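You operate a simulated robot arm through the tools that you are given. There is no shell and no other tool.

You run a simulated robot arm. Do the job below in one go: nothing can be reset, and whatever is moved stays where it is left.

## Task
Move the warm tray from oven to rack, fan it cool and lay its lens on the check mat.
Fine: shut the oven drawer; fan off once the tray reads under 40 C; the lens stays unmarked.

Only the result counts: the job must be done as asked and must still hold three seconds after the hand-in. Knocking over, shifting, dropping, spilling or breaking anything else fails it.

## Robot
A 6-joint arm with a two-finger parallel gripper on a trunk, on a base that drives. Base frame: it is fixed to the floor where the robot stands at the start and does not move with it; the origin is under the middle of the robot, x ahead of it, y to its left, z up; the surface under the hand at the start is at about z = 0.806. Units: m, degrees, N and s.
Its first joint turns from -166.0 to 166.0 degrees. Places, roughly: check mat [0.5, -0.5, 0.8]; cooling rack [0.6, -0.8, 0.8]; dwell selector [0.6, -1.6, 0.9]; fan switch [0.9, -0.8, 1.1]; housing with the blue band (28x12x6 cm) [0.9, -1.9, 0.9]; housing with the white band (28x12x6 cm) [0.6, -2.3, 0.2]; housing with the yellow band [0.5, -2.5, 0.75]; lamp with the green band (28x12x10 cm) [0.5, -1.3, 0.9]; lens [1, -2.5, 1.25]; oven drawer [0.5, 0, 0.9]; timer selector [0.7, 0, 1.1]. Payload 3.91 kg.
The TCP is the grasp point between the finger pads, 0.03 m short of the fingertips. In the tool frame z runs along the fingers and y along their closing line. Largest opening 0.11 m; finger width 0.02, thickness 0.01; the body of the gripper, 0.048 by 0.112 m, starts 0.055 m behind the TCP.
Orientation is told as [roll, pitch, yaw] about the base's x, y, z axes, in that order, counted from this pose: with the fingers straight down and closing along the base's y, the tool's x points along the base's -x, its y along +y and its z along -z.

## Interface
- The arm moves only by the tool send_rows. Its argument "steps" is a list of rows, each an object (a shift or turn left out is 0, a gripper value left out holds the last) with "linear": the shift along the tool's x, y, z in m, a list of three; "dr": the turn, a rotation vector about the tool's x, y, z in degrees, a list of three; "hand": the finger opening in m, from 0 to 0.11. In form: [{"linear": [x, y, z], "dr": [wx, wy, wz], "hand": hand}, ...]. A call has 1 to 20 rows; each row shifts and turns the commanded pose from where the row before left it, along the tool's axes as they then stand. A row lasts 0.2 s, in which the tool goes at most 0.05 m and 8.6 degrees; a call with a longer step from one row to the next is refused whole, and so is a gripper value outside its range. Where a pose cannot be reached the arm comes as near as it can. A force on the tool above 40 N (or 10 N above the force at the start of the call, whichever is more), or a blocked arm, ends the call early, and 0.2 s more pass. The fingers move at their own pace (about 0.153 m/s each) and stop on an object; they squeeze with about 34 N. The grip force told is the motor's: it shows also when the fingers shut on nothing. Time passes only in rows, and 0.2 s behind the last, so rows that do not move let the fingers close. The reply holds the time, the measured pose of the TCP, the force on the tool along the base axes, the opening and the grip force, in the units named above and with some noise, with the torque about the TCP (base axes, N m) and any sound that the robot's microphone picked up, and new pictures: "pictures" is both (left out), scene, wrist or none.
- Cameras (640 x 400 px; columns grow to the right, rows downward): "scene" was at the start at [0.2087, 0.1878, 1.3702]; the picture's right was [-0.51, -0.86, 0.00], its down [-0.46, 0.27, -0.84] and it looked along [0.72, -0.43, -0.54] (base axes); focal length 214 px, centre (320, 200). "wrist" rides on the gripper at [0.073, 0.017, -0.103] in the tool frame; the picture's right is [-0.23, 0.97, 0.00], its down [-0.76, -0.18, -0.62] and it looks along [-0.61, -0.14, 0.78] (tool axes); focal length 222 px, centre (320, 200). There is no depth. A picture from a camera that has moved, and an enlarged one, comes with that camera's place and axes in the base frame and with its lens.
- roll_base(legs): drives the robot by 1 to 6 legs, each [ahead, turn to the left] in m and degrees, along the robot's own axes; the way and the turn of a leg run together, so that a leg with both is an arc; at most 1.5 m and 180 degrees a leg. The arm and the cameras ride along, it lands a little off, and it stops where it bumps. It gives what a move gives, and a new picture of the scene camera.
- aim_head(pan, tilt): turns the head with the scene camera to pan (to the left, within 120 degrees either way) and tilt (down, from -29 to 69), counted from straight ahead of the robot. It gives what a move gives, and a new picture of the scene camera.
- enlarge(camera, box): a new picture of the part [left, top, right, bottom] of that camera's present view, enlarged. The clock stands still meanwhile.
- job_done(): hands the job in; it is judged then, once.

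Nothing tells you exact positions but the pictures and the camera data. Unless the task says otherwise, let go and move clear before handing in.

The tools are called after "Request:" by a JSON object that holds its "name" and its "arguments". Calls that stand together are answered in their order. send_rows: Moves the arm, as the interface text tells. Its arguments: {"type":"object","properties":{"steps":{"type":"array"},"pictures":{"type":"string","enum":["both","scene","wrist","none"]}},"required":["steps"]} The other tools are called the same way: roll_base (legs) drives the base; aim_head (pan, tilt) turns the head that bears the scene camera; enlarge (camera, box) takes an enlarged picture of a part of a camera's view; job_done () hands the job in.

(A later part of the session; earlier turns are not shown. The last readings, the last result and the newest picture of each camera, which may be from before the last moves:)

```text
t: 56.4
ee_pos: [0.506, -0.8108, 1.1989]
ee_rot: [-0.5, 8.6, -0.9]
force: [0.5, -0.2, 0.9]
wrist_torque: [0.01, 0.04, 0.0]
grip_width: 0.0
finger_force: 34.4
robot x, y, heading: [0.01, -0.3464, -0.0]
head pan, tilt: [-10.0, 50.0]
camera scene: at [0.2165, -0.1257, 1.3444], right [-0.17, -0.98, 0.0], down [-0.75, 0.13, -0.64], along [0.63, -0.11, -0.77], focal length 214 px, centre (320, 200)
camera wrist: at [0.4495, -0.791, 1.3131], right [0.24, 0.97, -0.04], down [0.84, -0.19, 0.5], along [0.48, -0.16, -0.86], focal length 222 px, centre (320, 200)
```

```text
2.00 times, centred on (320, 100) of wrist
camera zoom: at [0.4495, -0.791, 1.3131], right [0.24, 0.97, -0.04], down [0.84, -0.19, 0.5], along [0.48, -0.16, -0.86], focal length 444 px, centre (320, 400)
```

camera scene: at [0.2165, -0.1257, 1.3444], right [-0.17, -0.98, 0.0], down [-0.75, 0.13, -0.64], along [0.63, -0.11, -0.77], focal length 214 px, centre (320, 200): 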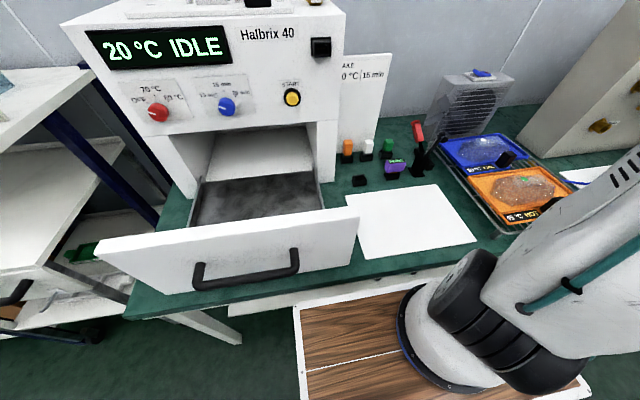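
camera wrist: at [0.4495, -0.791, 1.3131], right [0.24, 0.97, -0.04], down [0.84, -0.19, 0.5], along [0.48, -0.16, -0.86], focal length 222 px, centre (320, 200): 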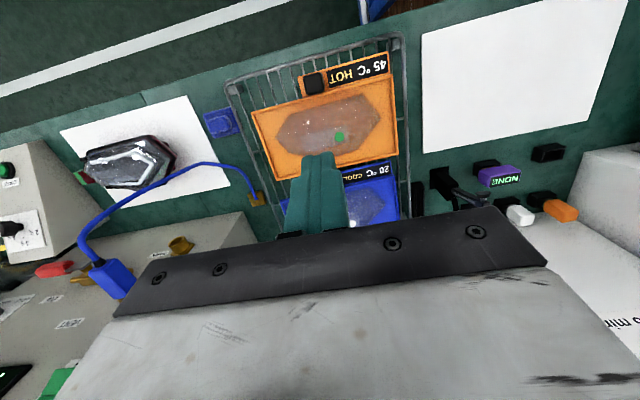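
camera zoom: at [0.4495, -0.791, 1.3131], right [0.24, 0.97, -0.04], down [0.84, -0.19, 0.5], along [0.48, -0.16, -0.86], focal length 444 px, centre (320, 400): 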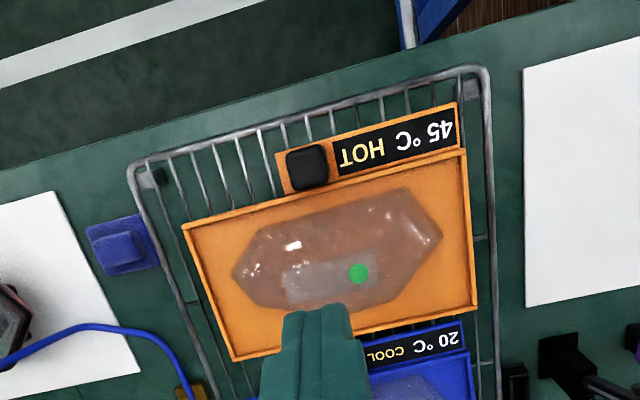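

The tray now reads 45 °C and the fan is running. I'll hold here with this good view and watch the reading.

Request:
{"name": "send_rows", "arguments": {"steps": [{}, {}, {}, {}, {}, {}, {}, {}, {}, {}], "pictures": "none"}}

Request:
{"name": "enlarge", "arguments": {"camera": "wrist", "box": [200, 20, 440, 170]}}

```text
t: 58.6
ee_pos: [0.5055, -0.8109, 1.1992]
ee_rot: [-0.4, 8.5, -1.0]
force: [0.3, 0.4, -0.5]
wrist_torque: [0.0, -0.01, 0.03]
grip_width: 0.0
finger_force: 34.1
robot x, y, heading: [0.0075, -0.3468, -0.2]
head pan, tilt: [-10.0, 50.0]
```

```text
2.67 times, centred on (320, 95) of wrist
camera zoom: at [0.4498, -0.791, 1.3129], right [0.24, 0.97, -0.04], down [0.84, -0.19, 0.51], along [0.48, -0.15, -0.86], focal length 592 px, centre (320, 480)
```

zoom: 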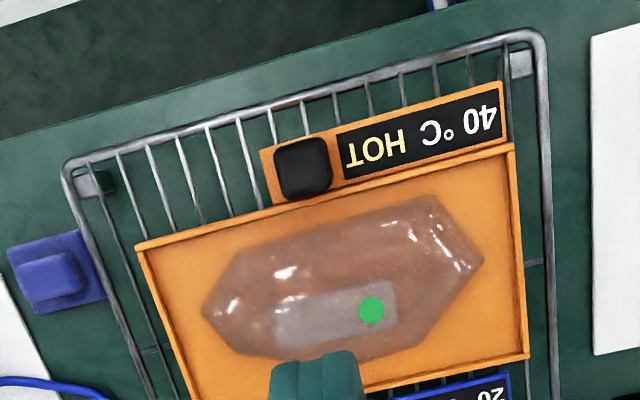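

It reads 40 °C now, just short of the target. I'll wait a little longer.

Request:
{"name": "send_rows", "arguments": {"steps": [{}, {}, {}, {}, {}], "pictures": "none"}}

Request:
{"name": "enlarge", "arguments": {"camera": "wrist", "box": [200, 20, 440, 170]}}

```text
t: 59.8
ee_pos: [0.5046, -0.8105, 1.2006]
ee_rot: [-0.4, 8.5, -0.8]
force: [-0.2, -0.5, -1.0]
wrist_torque: [0.01, 0.02, 0.01]
grip_width: 0.0
finger_force: 34.3
robot x, y, heading: [0.0046, -0.3469, 0.2]
head pan, tilt: [-10.0, 50.0]
```

```text
2.67 times, centred on (320, 95) of wrist
camera zoom: at [0.4498, -0.791, 1.3129], right [0.24, 0.97, -0.04], down [0.84, -0.19, 0.51], along [0.48, -0.15, -0.86], focal length 592 px, centre (320, 480)
```

zoom: 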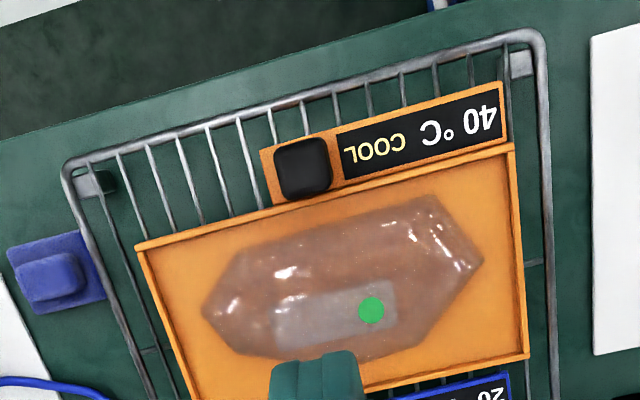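

The display has switched to COOL, meaning it is just under 40 °C, and it keeps dropping while I travel. I'll return above the OFF half of the rocker.

Request:
{"name": "send_rows", "arguments": {"steps": [{"linear": [-0.0396, 0, -0.006], "dr": [0, -5.5, 0]}, {"linear": [-0.04, 0, -0.0022], "dr": [0, -5.5, 0]}, {"linear": [-0.04, 0, 0.0017], "dr": [0, -5.5, 0]}, {"linear": [-0.0396, 0, 0.0055], "dr": [0, -5.5, 0]}, {"linear": [-0.0389, 0, 0.0093], "dr": [0, -5.5, 0]}, {"linear": [-0.0378, 0, 0.013], "dr": [0, -5.5, 0]}, {"linear": [-0.0364, 0, 0.0165], "dr": [0, -5.5, 0]}, {"linear": [-0.0347, 0, 0.0199], "dr": [0, -5.5, 0]}, {"linear": [-0.0055, 0, 0.0365]}, {"linear": [-0.0055, 0, 0.0365]}, {"linear": [-0.0055, 0, 0.0365]}], "pictures": "both"}}

Request:
{"name": "enlarge", "arguments": {"camera": "wrist", "box": [160, 0, 480, 200]}}

Request:
{"name": "enlarge", "arguments": {"camera": "scene", "box": [440, 30, 540, 100]}}

```text
t: 62.2
ee_pos: [0.9026, -0.817, 1.1211]
ee_rot: [-0.5, -35.7, -0.5]
force: [-0.8, 0.6, -0.3]
wrist_torque: [0.03, 0.0, 0.02]
grip_width: 0.0
finger_force: 33.4
robot x, y, heading: [0.0101, -0.3495, 0.0]
head pan, tilt: [-10.0, 50.0]
camera scene: at [0.2159, -0.1256, 1.3445], right [-0.17, -0.98, 0.0], down [-0.75, 0.13, -0.64], along [0.63, -0.11, -0.77], focal length 214 px, centre (320, 200)
camera wrist: at [0.7843, -0.797, 1.1643], right [0.2, 0.97, 0.12], down [0.25, -0.17, 0.95], along [0.95, -0.16, -0.28], focal length 222 px, centre (320, 200)
```

scene: 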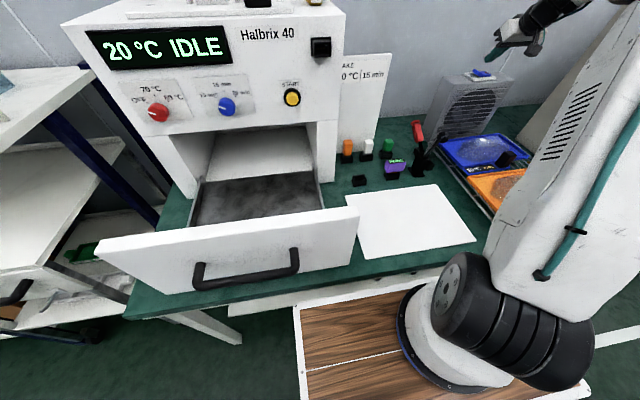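
wrist: 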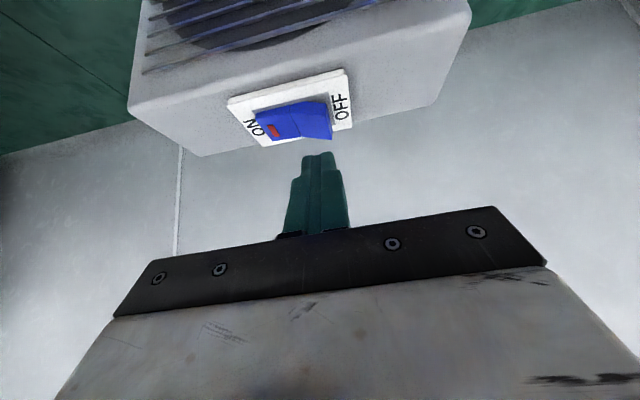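

```text
2.00 times, centred on (320, 100) of wrist
camera zoom: at [0.7843, -0.797, 1.1643], right [0.2, 0.97, 0.12], down [0.25, -0.17, 0.95], along [0.95, -0.16, -0.28], focal length 444 px, centre (320, 400)
```

zoom: 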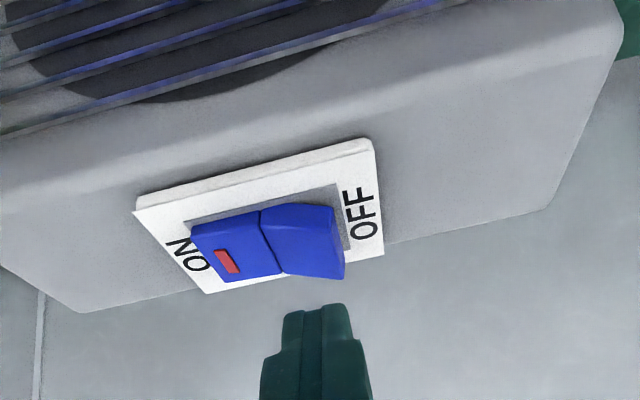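

```text
5.71 times, centred on (490, 65) of scene
camera zoom: at [0.2159, -0.1256, 1.3445], right [-0.17, -0.98, 0.0], down [-0.75, 0.13, -0.64], along [0.63, -0.11, -0.77], focal length 1226 px, centre (-651, 971)
```

zoom: 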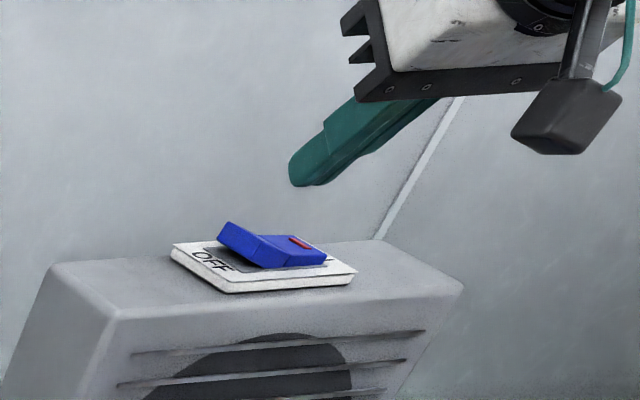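

The tip is lined up over the raised OFF half, so I'll press it down as I did before.

Request:
{"name": "send_rows", "arguments": {"steps": [{"linear": [0.0094, 0, 0.0079]}, {"linear": [0.007, 0, 0.0097]}, {"linear": [0.0035, 0, 0.0049]}, {"linear": [0.0035, 0, 0.0049]}, {"linear": [0.0029, 0, 0.0041]}], "pictures": "both"}}

Request:
{"name": "enlarge", "arguments": {"camera": "scene", "box": [440, 30, 540, 100]}}

Request:
{"name": "enlarge", "arguments": {"camera": "wrist", "box": [160, 0, 480, 200]}}

```text
t: 63.4
ee_pos: [0.8994, -0.818, 1.0807]
ee_rot: [-0.6, -35.8, -0.5]
force: [-1.2, -0.5, 7.7]
wrist_torque: [-0.09, -0.08, -0.02]
grip_width: 0.0
finger_force: 34.4
robot x, y, heading: [0.0079, -0.3471, -0.2]
head pan, tilt: [-10.0, 50.0]
camera scene: at [0.2161, -0.1256, 1.3445], right [-0.17, -0.98, 0.0], down [-0.75, 0.13, -0.64], along [0.63, -0.11, -0.77], focal length 214 px, centre (320, 200)
camera wrist: at [0.7815, -0.7972, 1.1234], right [0.2, 0.97, 0.12], down [0.25, -0.17, 0.95], along [0.95, -0.16, -0.28], focal length 222 px, centre (320, 200)
```

scene: 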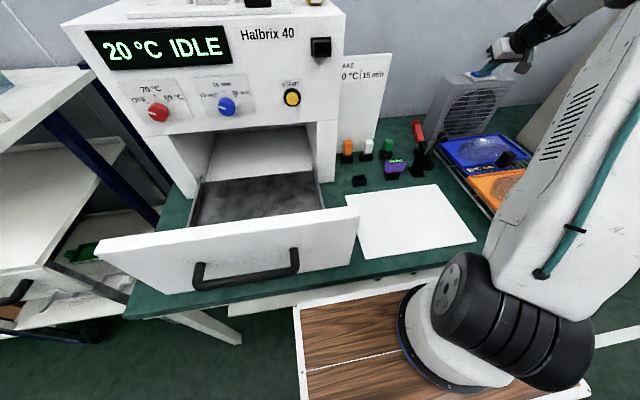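
wrist: 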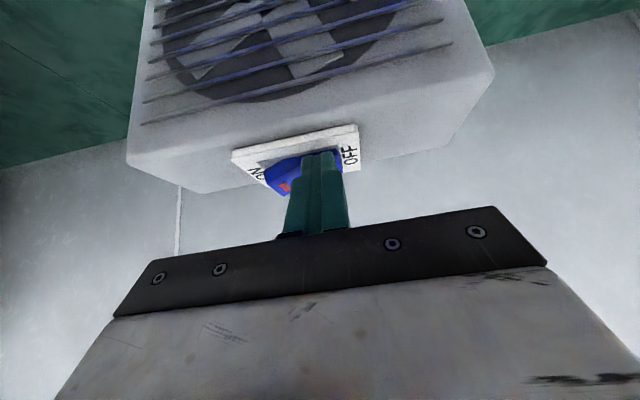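

```text
5.71 times, centred on (490, 65) of scene
camera zoom: at [0.2161, -0.1256, 1.3445], right [-0.17, -0.98, 0.0], down [-0.75, 0.13, -0.64], along [0.63, -0.11, -0.77], focal length 1226 px, centre (-651, 971)
```

zoom: 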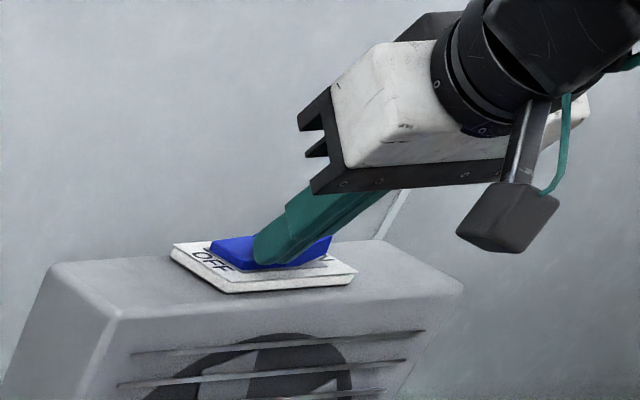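

```text
2.00 times, centred on (320, 100) of wrist
camera zoom: at [0.7815, -0.7972, 1.1234], right [0.2, 0.97, 0.12], down [0.25, -0.17, 0.95], along [0.95, -0.16, -0.28], focal length 444 px, centre (320, 400)
```

zoom: 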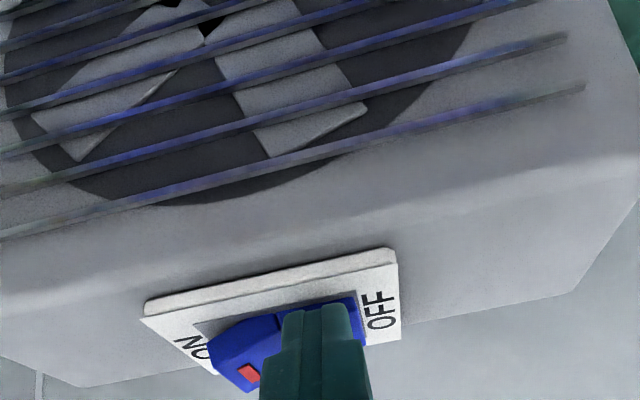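

The rocker is back to OFF, with its ON half raised. I'll retract up and back over the tray to check its temperature.

Request:
{"name": "send_rows", "arguments": {"steps": [{"linear": [-0.0175, 0, -0.0244]}, {"linear": [-0.0175, 0, -0.0244]}, {"linear": [0.012, 0, -0.045]}, {"linear": [0.018, 0, -0.043]}, {"linear": [0.0326, 0, -0.0232], "dr": [0, 5.5, 0]}, {"linear": [0.034, 0, -0.02], "dr": [0, 5.5, 0]}, {"linear": [0.036, 0, -0.0166], "dr": [0, 5.5, 0]}, {"linear": [0.0375, 0, -0.013], "dr": [0, 5.5, 0]}, {"linear": [0.0387, 0, -0.0095], "dr": [0, 5.5, 0]}, {"linear": [0.0395, 0, -0.006], "dr": [0, 5.5, 0]}, {"linear": [0.04, 0, -0.0025], "dr": [0, 5.5, 0]}, {"linear": [0.04, 0, 0], "dr": [0, 5.5, 0]}], "pictures": "both"}}

Request:
{"name": "enlarge", "arguments": {"camera": "wrist", "box": [200, 20, 440, 170]}}

Request:
{"name": "enlarge", "arguments": {"camera": "scene", "box": [430, 60, 570, 240]}}

```text
t: 66.0
ee_pos: [0.506, -0.8117, 1.198]
ee_rot: [-0.3, 8.6, -0.8]
force: [0.4, 0.1, 0.1]
wrist_torque: [0.0, 0.03, 0.01]
grip_width: 0.0
finger_force: 34.1
robot x, y, heading: [0.011, -0.3521, -0.2]
head pan, tilt: [-10.0, 50.0]
camera scene: at [0.2165, -0.1257, 1.3444], right [-0.17, -0.98, 0.0], down [-0.75, 0.13, -0.64], along [0.63, -0.11, -0.77], focal length 214 px, centre (320, 200)
camera wrist: at [0.4501, -0.7906, 1.3113], right [0.24, 0.97, -0.04], down [0.84, -0.19, 0.5], along [0.48, -0.15, -0.86], focal length 222 px, centre (320, 200)
```

scene: 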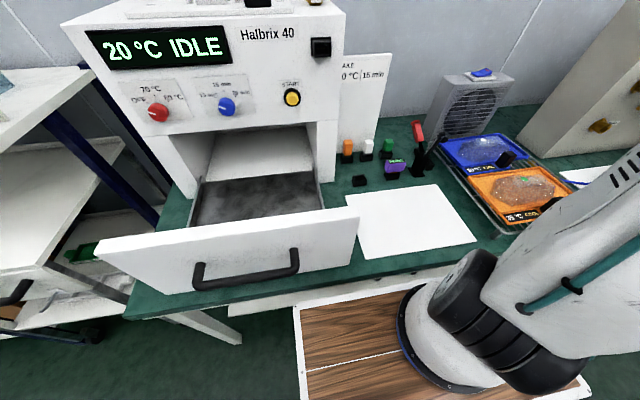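
wrist: 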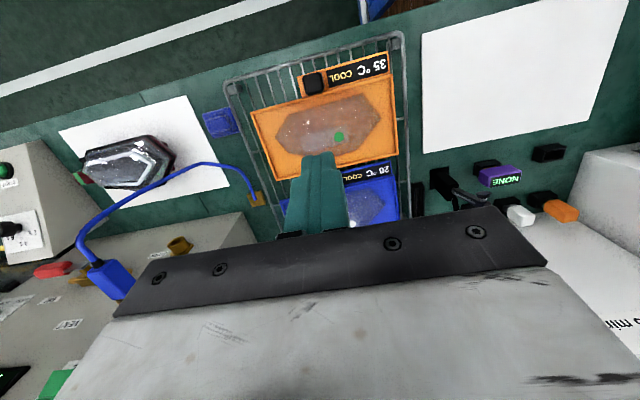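

```text
2.67 times, centred on (320, 95) of wrist
camera zoom: at [0.4501, -0.7906, 1.3113], right [0.24, 0.97, -0.04], down [0.84, -0.19, 0.5], along [0.48, -0.15, -0.86], focal length 592 px, centre (320, 480)
```

zoom: 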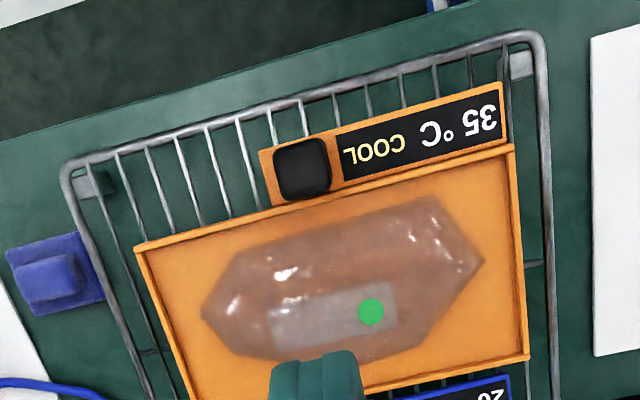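

```text
2.22 times, centred on (500, 150) of scene
camera zoom: at [0.2165, -0.1257, 1.3444], right [-0.17, -0.98, 0.0], down [-0.75, 0.13, -0.64], along [0.63, -0.11, -0.77], focal length 477 px, centre (-80, 311)
```

zoom: 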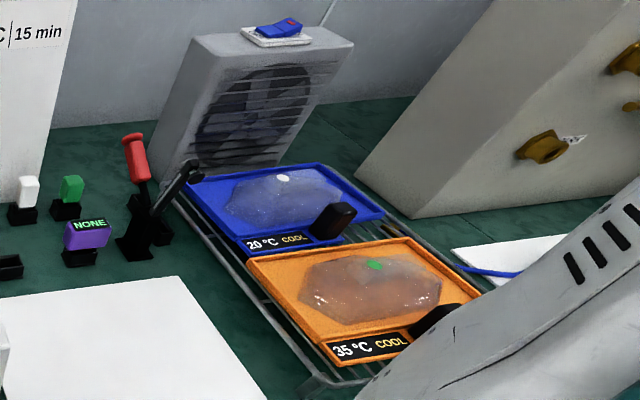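

The tray reads 35 °C COOL and the fan is off. Now the lens: I'll back the base 0.11 m so I can reach both tray and mat, open the hand and turn the wrist 90° to grip across its short side.

Request:
{"name": "roll_base", "arguments": {"legs": [[-0.11, 0]]}}

Request:
{"name": "send_rows", "arguments": {"steps": [{"linear": [-0.02, 0, 0], "dr": [0, -8.5, 0], "hand": 0.11}, {"linear": [-0.02, 0, 0], "dr": [0, 0, 8.5]}, {"linear": [-0.02, 0, 0], "dr": [0, 0, 8.5]}, {"dr": [0, 0, 8.5]}, {"dr": [0, 0, 8.5]}, {"dr": [0, 0, 8.5]}, {"dr": [0, 0, 8.5]}, {"dr": [0, 0, 8.5]}, {"dr": [0, 0, 8.5]}, {"dr": [0, 0, 8.5]}, {"dr": [0, 0, 8.5]}, {"dr": [0, 0, 5]}], "pictures": "both"}}

```text
t: 67.2
ee_pos: [0.3949, -0.8104, 1.1969]
ee_rot: [-0.5, 8.5, -1.0]
force: [-0.1, -0.2, 0.8]
wrist_torque: [0.02, 0.01, 0.0]
grip_width: 0.0002
finger_force: 34.2
robot x, y, heading: [-0.1059, -0.3494, 0.0]
head pan, tilt: [-10.0, 50.0]
camera scene: at [0.1048, -0.1255, 1.3445], right [-0.17, -0.98, 0.0], down [-0.75, 0.13, -0.64], along [0.63, -0.11, -0.77], focal length 214 px, centre (320, 200)
```

scene: 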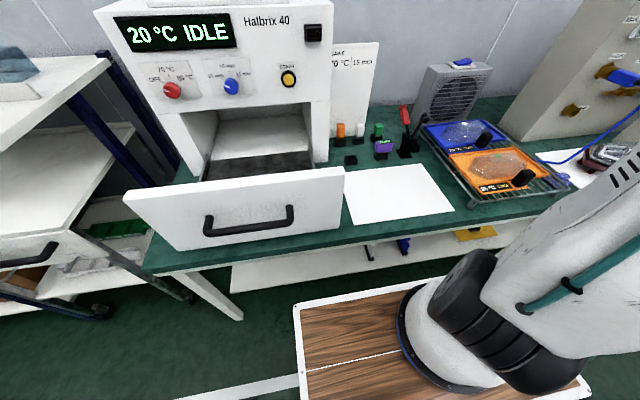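

```text
t: 69.8
ee_pos: [0.4545, -0.8145, 1.1955]
ee_rot: [0.0, -0.3, -90.9]
force: [-0.2, -0.1, 0.2]
wrist_torque: [0.0, 0.01, 0.03]
grip_width: 0.1099
finger_force: 0.0
robot x, y, heading: [-0.1028, -0.3487, -0.1]
head pan, tilt: [-10.0, 50.0]
camera scene: at [0.1048, -0.1255, 1.3444], right [-0.17, -0.98, 0.0], down [-0.75, 0.13, -0.64], along [0.63, -0.11, -0.77], focal length 214 px, centre (320, 200)
camera wrist: at [0.4727, -0.7399, 1.2984], right [0.97, -0.24, 0.0], down [-0.19, -0.75, 0.63], along [-0.15, -0.61, -0.78], focal length 222 px, centre (320, 200)
```

scene: 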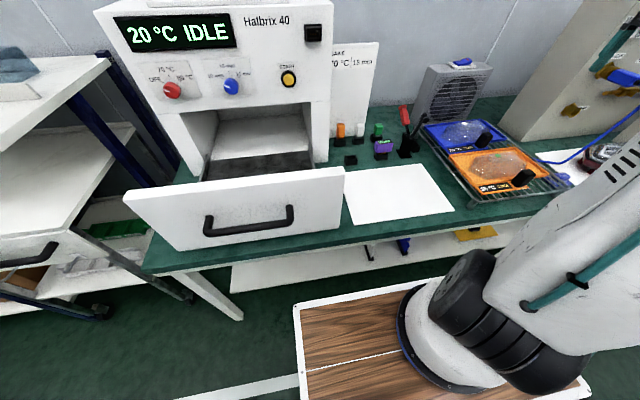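
wrist: 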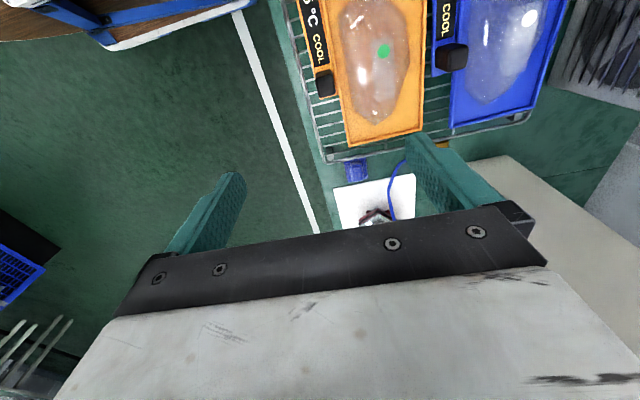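

I'll shift the gripper so the whole lens shows in the wrist camera and I can measure it.

Request:
{"name": "send_rows", "arguments": {"steps": [{"linear": [0.04, 0.02, 0.015]}, {"linear": [0.04, 0.02, 0.015]}, {"linear": [0.03, 0.02, 0.015]}, {}], "pictures": "wrist"}}

Request:
{"name": "enlarge", "arguments": {"camera": "wrist", "box": [180, 0, 500, 200]}}

Request:
{"name": "enlarge", "arguments": {"camera": "scene", "box": [420, 110, 560, 210]}}

```text
t: 70.8
ee_pos: [0.5151, -0.7034, 1.1483]
ee_rot: [-0.1, -0.5, -90.8]
force: [-0.6, 0.4, -0.3]
wrist_torque: [-0.02, 0.0, 0.02]
grip_width: 0.1101
finger_force: 0.2
robot x, y, heading: [-0.1029, -0.3505, 0.1]
head pan, tilt: [-10.0, 50.0]
camera wrist: at [0.5338, -0.6301, 1.2522], right [0.97, -0.24, 0.0], down [-0.19, -0.75, 0.63], along [-0.15, -0.61, -0.78], focal length 222 px, centre (320, 200)
```

wrist: 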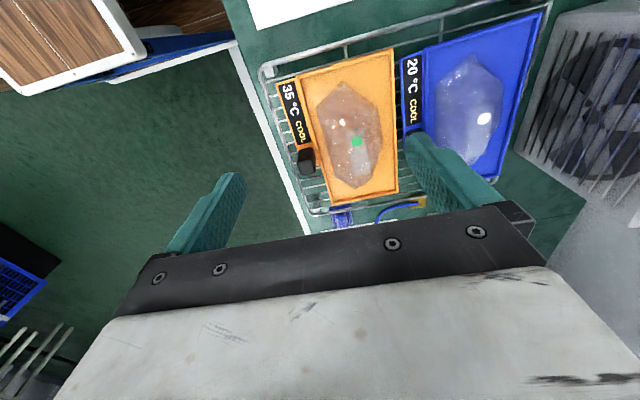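

```text
2.00 times, centred on (340, 100) of wrist
camera zoom: at [0.5338, -0.6301, 1.2522], right [0.97, -0.24, 0.0], down [-0.19, -0.75, 0.63], along [-0.15, -0.61, -0.78], focal length 444 px, centre (280, 400)
```

zoom: 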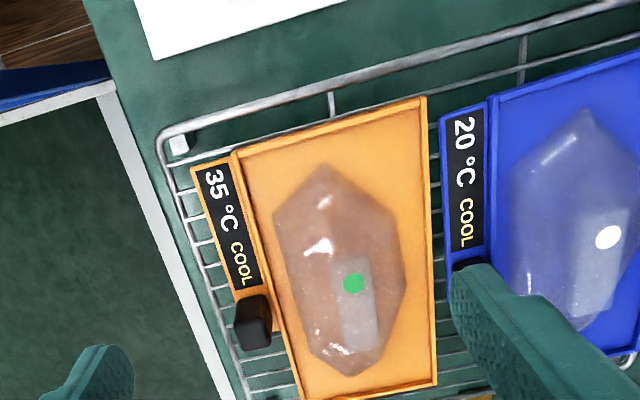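

```text
4.00 times, centred on (490, 160) of scene
camera zoom: at [0.1048, -0.1255, 1.3444], right [-0.17, -0.98, 0.0], down [-0.75, 0.13, -0.64], along [0.63, -0.11, -0.77], focal length 858 px, centre (-360, 360)
```

zoom: 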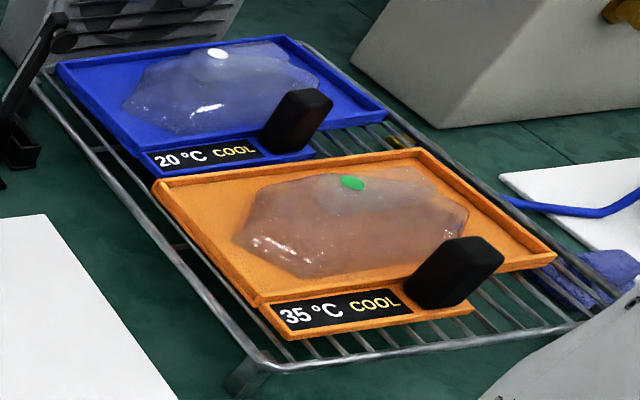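

I want a nearer look at the grey strip with the dot, and at the height of the lens.

Request:
{"name": "send_rows", "arguments": {"steps": [{"linear": [-0.02, 0.005, 0.04]}, {"linear": [-0.02, 0.005, 0.04]}, {"linear": [-0.01, 0.005, 0.04]}, {"linear": [0, 0, 0.02]}, {}], "pictures": "wrist"}}

Request:
{"name": "enlarge", "arguments": {"camera": "wrist", "box": [180, 0, 500, 200]}}

```text
t: 72.0
ee_pos: [0.5318, -0.7567, 1.0097]
ee_rot: [0.0, -0.4, -90.8]
force: [-0.5, -0.5, -1.0]
wrist_torque: [-0.02, -0.02, 0.0]
grip_width: 0.1097
finger_force: 0.0
robot x, y, heading: [-0.1038, -0.3509, -0.2]
head pan, tilt: [-10.0, 50.0]
camera wrist: at [0.5494, -0.6824, 1.1125], right [0.97, -0.24, 0.0], down [-0.19, -0.75, 0.63], along [-0.15, -0.61, -0.78], focal length 222 px, centre (320, 200)
```

wrist: 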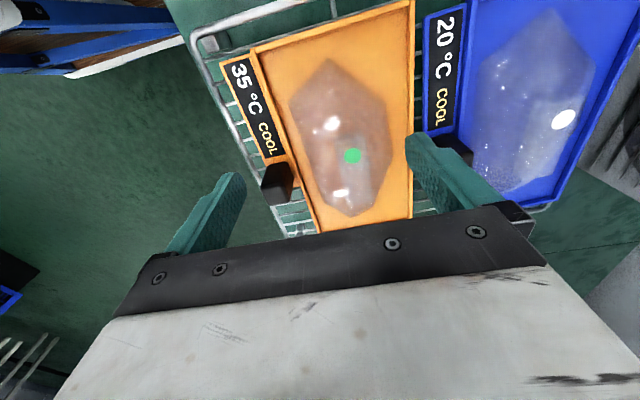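

```text
2.00 times, centred on (340, 100) of wrist
camera zoom: at [0.5494, -0.6824, 1.1125], right [0.97, -0.24, 0.0], down [-0.19, -0.75, 0.63], along [-0.15, -0.61, -0.78], focal length 444 px, centre (280, 400)
```

zoom: 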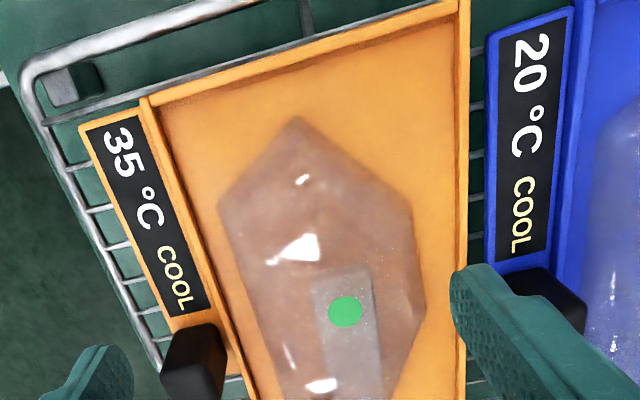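

Request:
{"name": "enlarge", "arguments": {"camera": "scene", "box": [472, 145, 528, 180]}}

Request:
{"name": "enlarge", "arguments": {"camera": "wrist", "box": [280, 90, 440, 190]}}

Request:
{"name": "enlarge", "arguments": {"camera": "wrist", "box": [450, 10, 610, 210]}}

```text
11.43 times, centred on (500, 162) of scene
camera zoom: at [0.1048, -0.1255, 1.3444], right [-0.17, -0.98, 0.0], down [-0.75, 0.13, -0.64], along [0.63, -0.11, -0.77], focal length 2451 px, centre (-1737, 629)
```

zoom: 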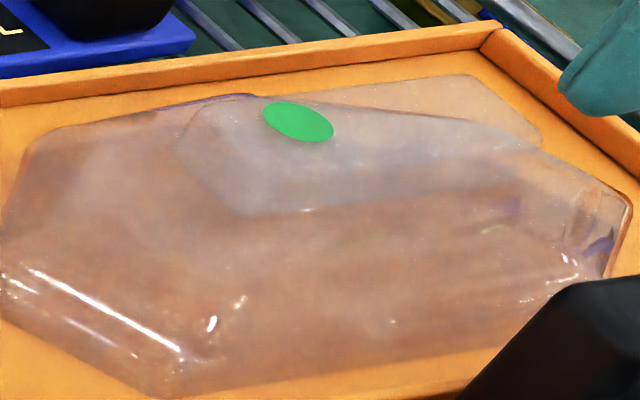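

```text
4.00 times, centred on (360, 140) of wrist
camera zoom: at [0.5494, -0.6824, 1.1125], right [0.97, -0.24, 0.0], down [-0.19, -0.75, 0.63], along [-0.15, -0.61, -0.78], focal length 888 px, centre (160, 440)
```

zoom: 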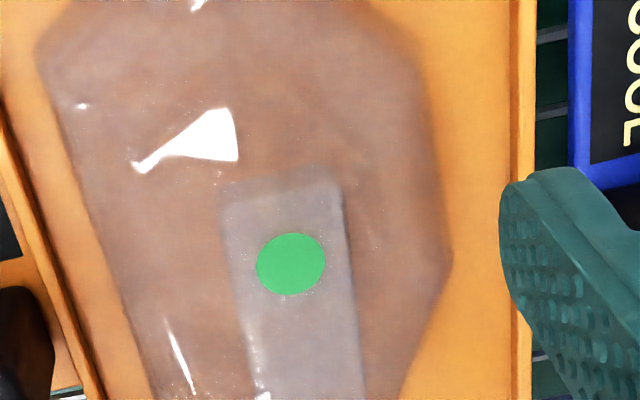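

```text
2.00 times, centred on (530, 110) of wrist
camera zoom: at [0.5494, -0.6824, 1.1125], right [0.97, -0.24, 0.0], down [-0.19, -0.75, 0.63], along [-0.15, -0.61, -0.78], focal length 444 px, centre (-100, 380)
```

zoom: 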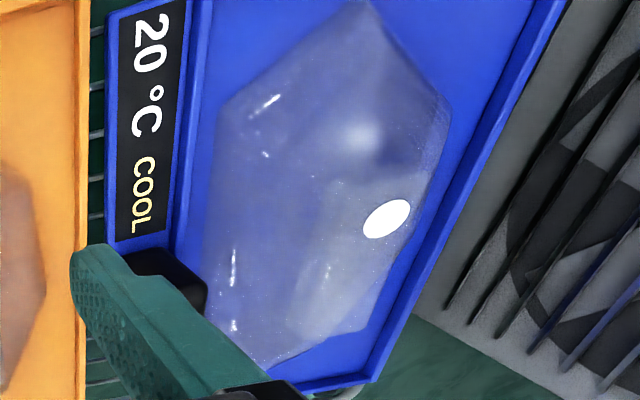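

The grey strip looks like a raised frosted block on top of the lens, about 31 mm wide, with its top near z 0.895. It may be the intended grip. I'll view it from a shallow angle to check its height.

Request:
{"name": "send_rows", "arguments": {"steps": [{"linear": [0.045, 0, 0]}, {"linear": [0.045, 0.01, 0]}, {"dr": [0, -8, 0]}, {"dr": [0, -8, 0]}, {"dr": [0, -8, 0]}, {"dr": [0, -8, 0]}, {"dr": [0, -8, 0]}, {}], "pictures": "wrist"}}

Request:
{"name": "enlarge", "arguments": {"camera": "wrist", "box": [240, 60, 440, 185]}}

```text
t: 73.8
ee_pos: [0.5423, -0.6669, 1.0067]
ee_rot: [-0.1, -40.5, -90.8]
force: [1.0, 1.3, 0.0]
wrist_torque: [-0.02, 0.0, 0.02]
grip_width: 0.1099
finger_force: 0.1
robot x, y, heading: [-0.1051, -0.3498, 0.2]
head pan, tilt: [-10.0, 50.0]
camera wrist: at [0.5609, -0.5434, 1.041], right [0.97, -0.19, 0.15], down [-0.18, -0.17, 0.97], along [-0.15, -0.97, -0.2], focal length 222 px, centre (320, 200)
```

wrist: 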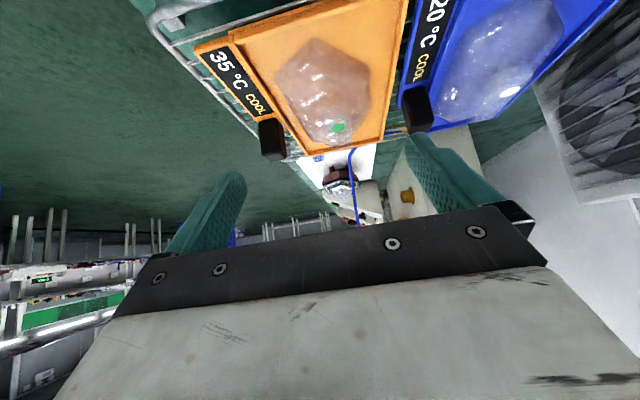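

```text
3.20 times, centred on (340, 122) of wrist
camera zoom: at [0.5609, -0.5434, 1.041], right [0.97, -0.19, 0.15], down [-0.18, -0.17, 0.97], along [-0.15, -0.97, -0.2], focal length 711 px, centre (256, 448)
```

zoom: 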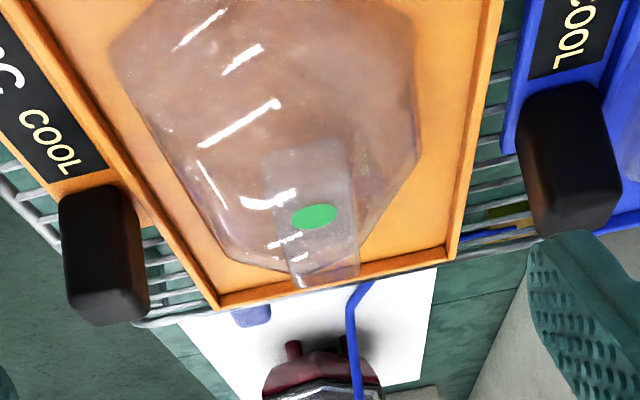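

The raised block is about 30 x 82 mm, centred near (0.556, -0.821) and spanning z 0.882–0.904. I'll grip the lens by that block only and keep the tips above the lens body. Now levelling out and moving over it.

Request:
{"name": "send_rows", "arguments": {"steps": [{"dr": [0, 8.1, 0], "hand": 0.06}, {"dr": [0, 8.1, 0]}, {"dr": [0, 8.1, 0]}, {"dr": [0, 8.1, 0]}, {"dr": [0, 8.1, 0]}, {"linear": [-0.04, 0.004, 0]}, {"linear": [-0.04, 0.004, 0]}, {"linear": [-0.04, 0.004, 0]}, {"linear": [-0.034, 0.004, 0.01]}, {}], "pictures": "both"}}

Request:
{"name": "enlarge", "arguments": {"camera": "wrist", "box": [160, 0, 480, 200]}}

Request:
{"name": "enlarge", "arguments": {"camera": "scene", "box": [450, 90, 570, 200]}}

```text
t: 76.0
ee_pos: [0.5568, -0.8215, 0.9997]
ee_rot: [0.0, 0.1, -90.7]
force: [-0.4, 0.7, -0.5]
wrist_torque: [-0.01, 0.01, 0.01]
grip_width: 0.06
finger_force: 0.2
robot x, y, heading: [-0.1052, -0.3498, 0.4]
head pan, tilt: [-10.0, 50.0]
camera scene: at [0.1048, -0.1255, 1.3445], right [-0.17, -0.98, 0.0], down [-0.75, 0.13, -0.64], along [0.63, -0.11, -0.77], focal length 214 px, centre (320, 200)
camera wrist: at [0.5753, -0.7485, 1.1036], right [0.97, -0.24, 0.0], down [-0.19, -0.76, 0.62], along [-0.15, -0.6, -0.78], focal length 222 px, centre (320, 200)
```

scene: 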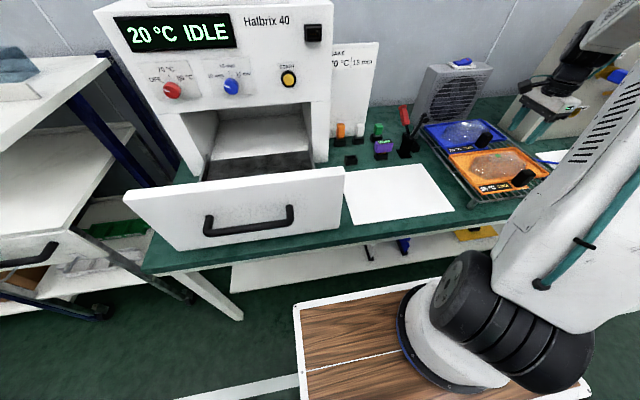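
wrist: 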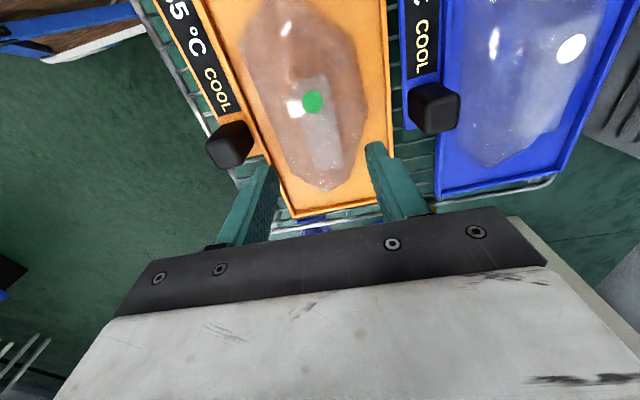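

```text
2.00 times, centred on (320, 100) of wrist
camera zoom: at [0.5753, -0.7485, 1.1036], right [0.97, -0.24, 0.0], down [-0.19, -0.76, 0.62], along [-0.15, -0.6, -0.78], focal length 444 px, centre (320, 400)
```

zoom: 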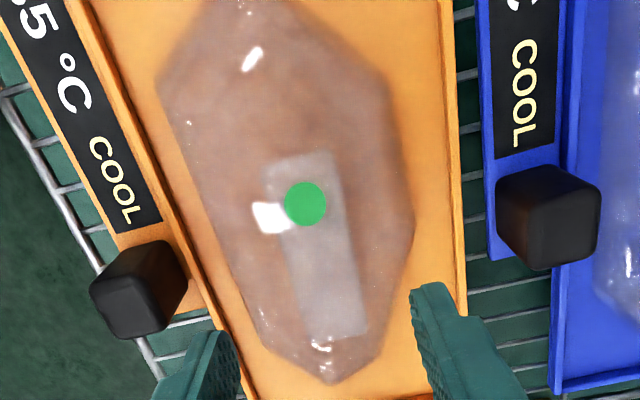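

```text
3.64 times, centred on (510, 145) of scene
camera zoom: at [0.1048, -0.1255, 1.3445], right [-0.17, -0.98, 0.0], down [-0.75, 0.13, -0.64], along [0.63, -0.11, -0.77], focal length 780 px, centre (-371, 400)
```

zoom: 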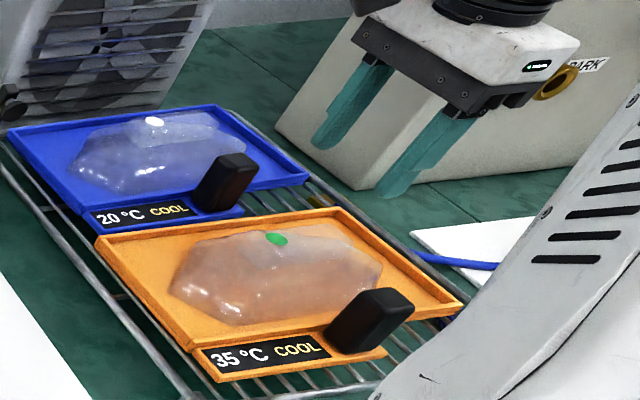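

The fingers straddle the block's line and I'm centred on it. I'll descend to where the tips are level with the block top and check.

Request:
{"name": "send_rows", "arguments": {"steps": [{"linear": [0.003, 0, 0.035]}, {"linear": [0.002, 0, 0.032]}, {}], "pictures": "both"}}

Request:
{"name": "enlarge", "arguments": {"camera": "wrist", "box": [200, 50, 440, 200]}}

Request:
{"name": "enlarge", "arguments": {"camera": "scene", "box": [450, 110, 550, 200]}}

```text
t: 76.8
ee_pos: [0.5549, -0.8143, 0.9315]
ee_rot: [-0.1, 0.2, -90.7]
force: [0.2, -0.4, 0.0]
wrist_torque: [0.01, 0.02, 0.01]
grip_width: 0.0601
finger_force: 0.1
robot x, y, heading: [-0.1054, -0.3479, 0.1]
head pan, tilt: [-10.0, 50.0]
camera scene: at [0.1048, -0.1255, 1.3444], right [-0.17, -0.98, 0.0], down [-0.75, 0.13, -0.64], along [0.63, -0.11, -0.77], focal length 214 px, centre (320, 200)
camera wrist: at [0.5734, -0.7416, 1.0362], right [0.97, -0.24, 0.0], down [-0.19, -0.76, 0.62], along [-0.15, -0.6, -0.78], focal length 222 px, centre (320, 200)
```

scene: 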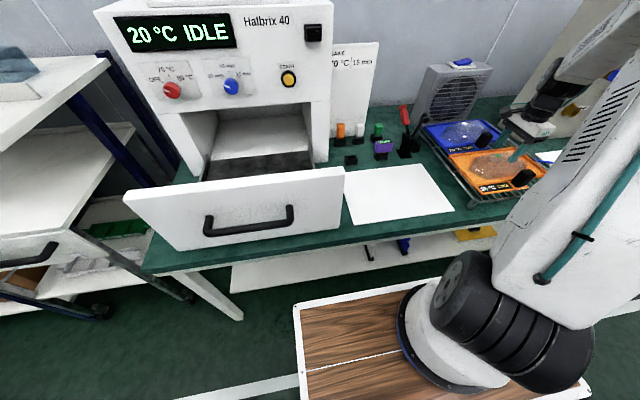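
wrist: 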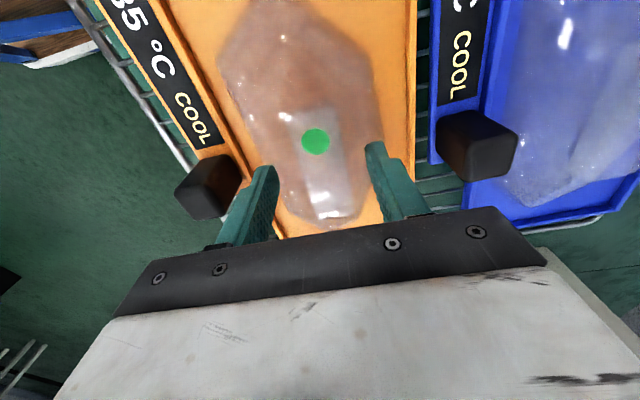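

```text
2.67 times, centred on (320, 125) of wrist
camera zoom: at [0.5734, -0.7416, 1.0362], right [0.97, -0.24, 0.0], down [-0.19, -0.76, 0.62], along [-0.15, -0.6, -0.78], focal length 592 px, centre (320, 400)
```

zoom: 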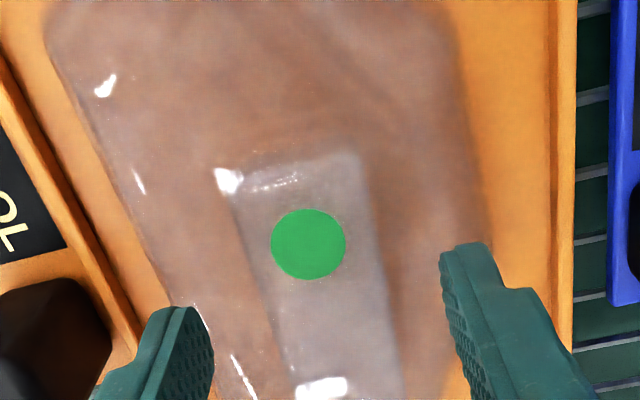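

```text
4.44 times, centred on (500, 155) of scene
camera zoom: at [0.1048, -0.1255, 1.3444], right [-0.17, -0.98, 0.0], down [-0.75, 0.13, -0.64], along [0.63, -0.11, -0.77], focal length 953 px, centre (-480, 400)
```

zoom: 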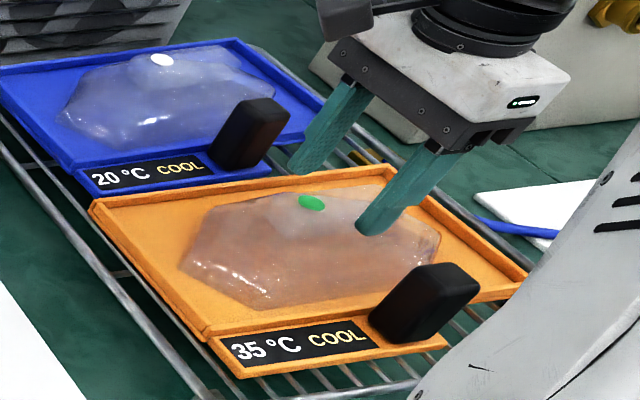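

Everything lines up. I'll lower another 12 mm and watch the force for any touch on the lens body.

Request:
{"name": "send_rows", "arguments": {"steps": [{"linear": [0, 0.0015, 0.006]}, {"linear": [0, 0, 0.006]}, {}], "pictures": "both"}}

Request:
{"name": "enlarge", "arguments": {"camera": "wrist", "box": [200, 50, 440, 200]}}

Request:
{"name": "enlarge", "arguments": {"camera": "scene", "box": [470, 130, 540, 190]}}

```text
t: 77.6
ee_pos: [0.5561, -0.8146, 0.9189]
ee_rot: [0.0, 0.0, -90.8]
force: [-0.2, 0.5, 0.4]
wrist_torque: [0.01, -0.01, -0.01]
grip_width: 0.0601
finger_force: 0.1
robot x, y, heading: [-0.1023, -0.3479, 0.1]
head pan, tilt: [-10.0, 50.0]
camera scene: at [0.1049, -0.1255, 1.3445], right [-0.17, -0.98, 0.0], down [-0.75, 0.13, -0.64], along [0.63, -0.11, -0.77], focal length 214 px, centre (320, 200)
camera wrist: at [0.5749, -0.7419, 1.0238], right [0.97, -0.24, 0.0], down [-0.19, -0.76, 0.62], along [-0.15, -0.6, -0.78], focal length 222 px, centre (320, 200)
```

scene: 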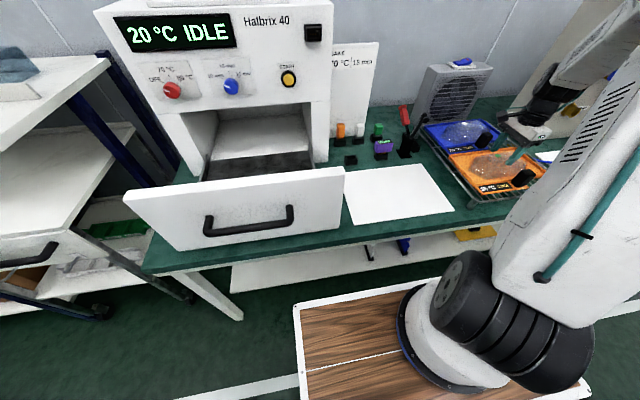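
wrist: 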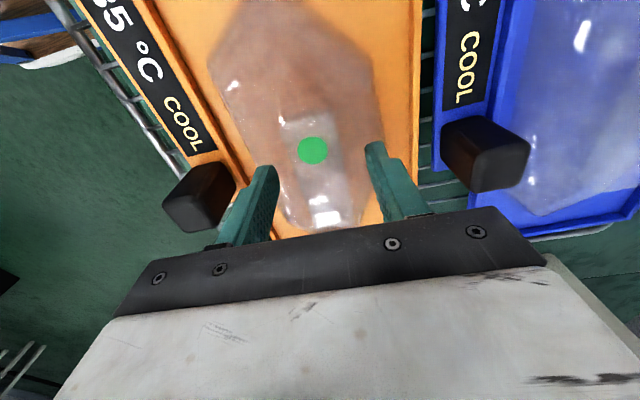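

```text
2.67 times, centred on (320, 125) of wrist
camera zoom: at [0.5749, -0.7419, 1.0238], right [0.97, -0.24, 0.0], down [-0.19, -0.76, 0.62], along [-0.15, -0.6, -0.78], focal length 592 px, centre (320, 400)
```

zoom: 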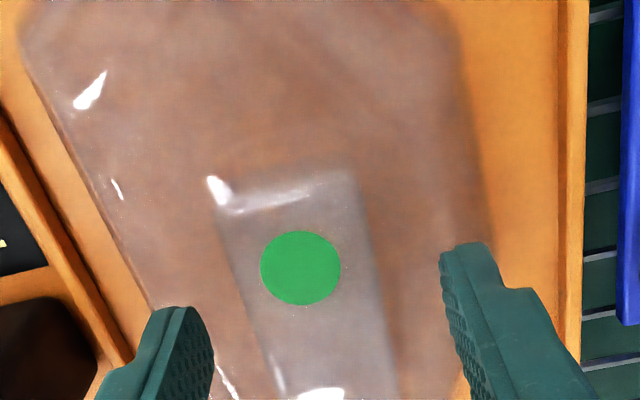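

```text
6.67 times, centred on (505, 160) of scene
camera zoom: at [0.1049, -0.1255, 1.3445], right [-0.17, -0.98, 0.0], down [-0.75, 0.13, -0.64], along [0.63, -0.11, -0.77], focal length 1430 px, centre (-913, 467)
```

zoom: 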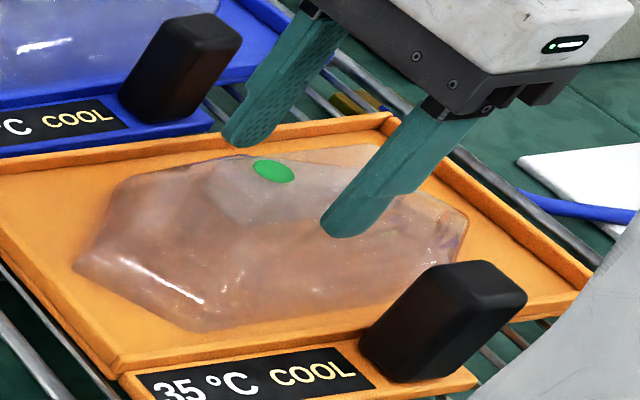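

There is no touch and the block is centred between the fingers. I'll close on it now.

Request:
{"name": "send_rows", "arguments": {"steps": [{"hand": 0.045}, {"hand": 0.02}, {"hand": 0.02}, {}], "pictures": "both"}}

Request:
{"name": "enlarge", "arguments": {"camera": "wrist", "box": [200, 50, 440, 200]}}

```text
t: 78.6
ee_pos: [0.5567, -0.8157, 0.9202]
ee_rot: [0.0, 0.2, -90.8]
force: [-0.1, 0.2, -0.1]
wrist_torque: [0.03, 0.02, 0.04]
grip_width: 0.0331
finger_force: 33.9
robot x, y, heading: [-0.1031, -0.3484, -0.1]
head pan, tilt: [-10.0, 50.0]
camera scene: at [0.1049, -0.1256, 1.3445], right [-0.17, -0.98, 0.0], down [-0.75, 0.13, -0.64], along [0.63, -0.11, -0.77], focal length 214 px, centre (320, 200)
camera wrist: at [0.5749, -0.7419, 1.0239], right [0.97, -0.24, 0.0], down [-0.19, -0.76, 0.62], along [-0.15, -0.6, -0.78], focal length 222 px, centre (320, 200)
```

scene: 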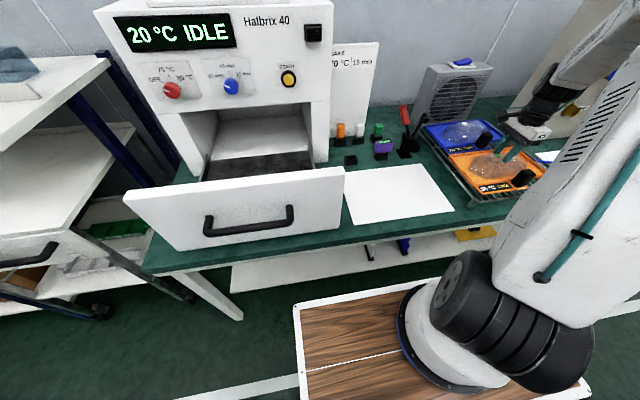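
wrist: 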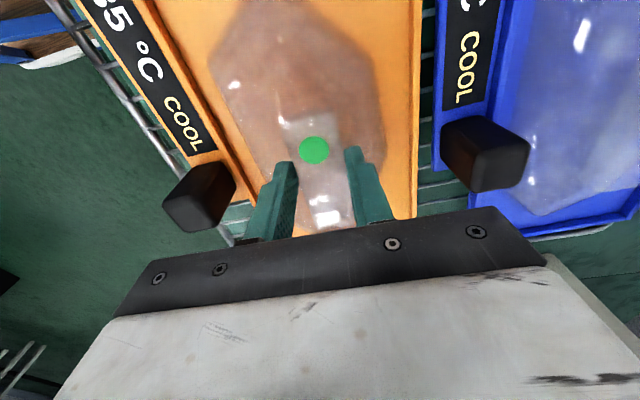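

```text
2.67 times, centred on (320, 125) of wrist
camera zoom: at [0.5749, -0.7419, 1.0239], right [0.97, -0.24, 0.0], down [-0.19, -0.76, 0.62], along [-0.15, -0.6, -0.78], focal length 592 px, centre (320, 400)
```

zoom: 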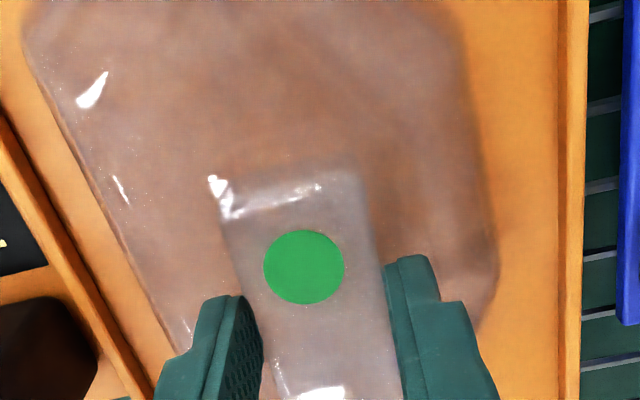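

The fingers hold the block at 33 mm and the lens body is untouched. I'll lift slowly and check that the lens comes up and the tray stays.

Request:
{"name": "send_rows", "arguments": {"steps": [{"linear": [0, 0, -0.01]}, {"linear": [0, 0, -0.015]}, {"linear": [0, 0, -0.02]}, {}], "pictures": "both"}}

Request:
{"name": "enlarge", "arguments": {"camera": "scene", "box": [450, 100, 560, 200]}}

```text
t: 79.6
ee_pos: [0.5562, -0.8155, 0.9651]
ee_rot: [0.0, 0.1, -90.9]
force: [-0.3, 0.1, -0.4]
wrist_torque: [0.01, 0.01, -0.01]
grip_width: 0.0331
finger_force: 33.8
robot x, y, heading: [-0.1018, -0.3465, -0.0]
head pan, tilt: [-10.0, 50.0]
camera scene: at [0.1049, -0.1256, 1.3445], right [-0.17, -0.98, 0.0], down [-0.75, 0.13, -0.64], along [0.63, -0.11, -0.77], focal length 214 px, centre (320, 200)
camera wrist: at [0.5755, -0.7417, 1.0687], right [0.97, -0.24, 0.0], down [-0.19, -0.76, 0.62], along [-0.15, -0.6, -0.78], focal length 222 px, centre (320, 200)
```

scene: 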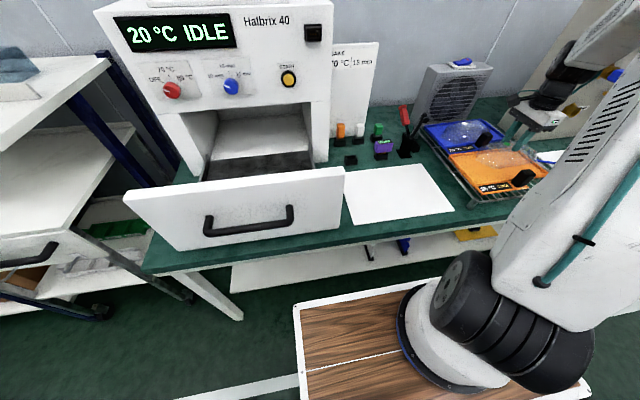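
wrist: 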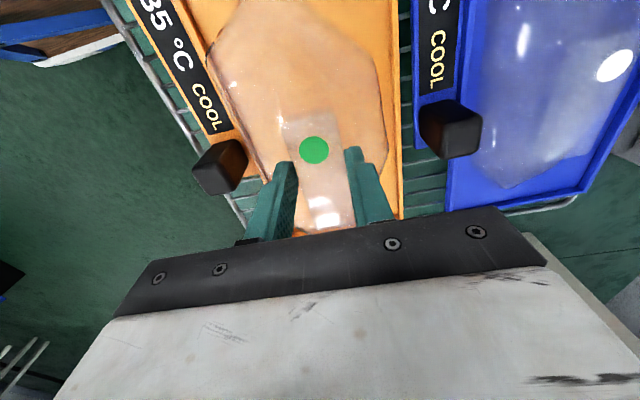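

```text
4.00 times, centred on (505, 150) of scene
camera zoom: at [0.1049, -0.1256, 1.3445], right [-0.17, -0.98, 0.0], down [-0.75, 0.13, -0.64], along [0.63, -0.11, -0.77], focal length 858 px, centre (-420, 400)
```

zoom: 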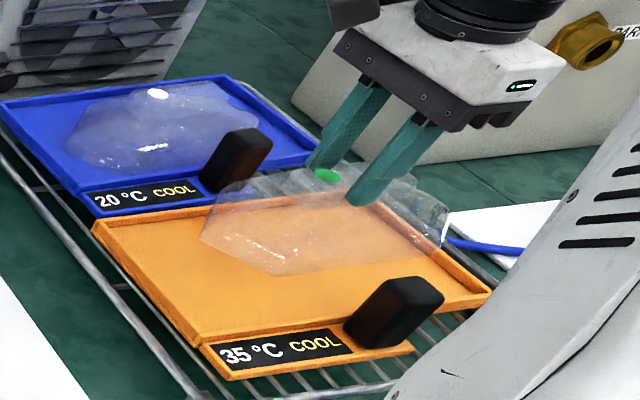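

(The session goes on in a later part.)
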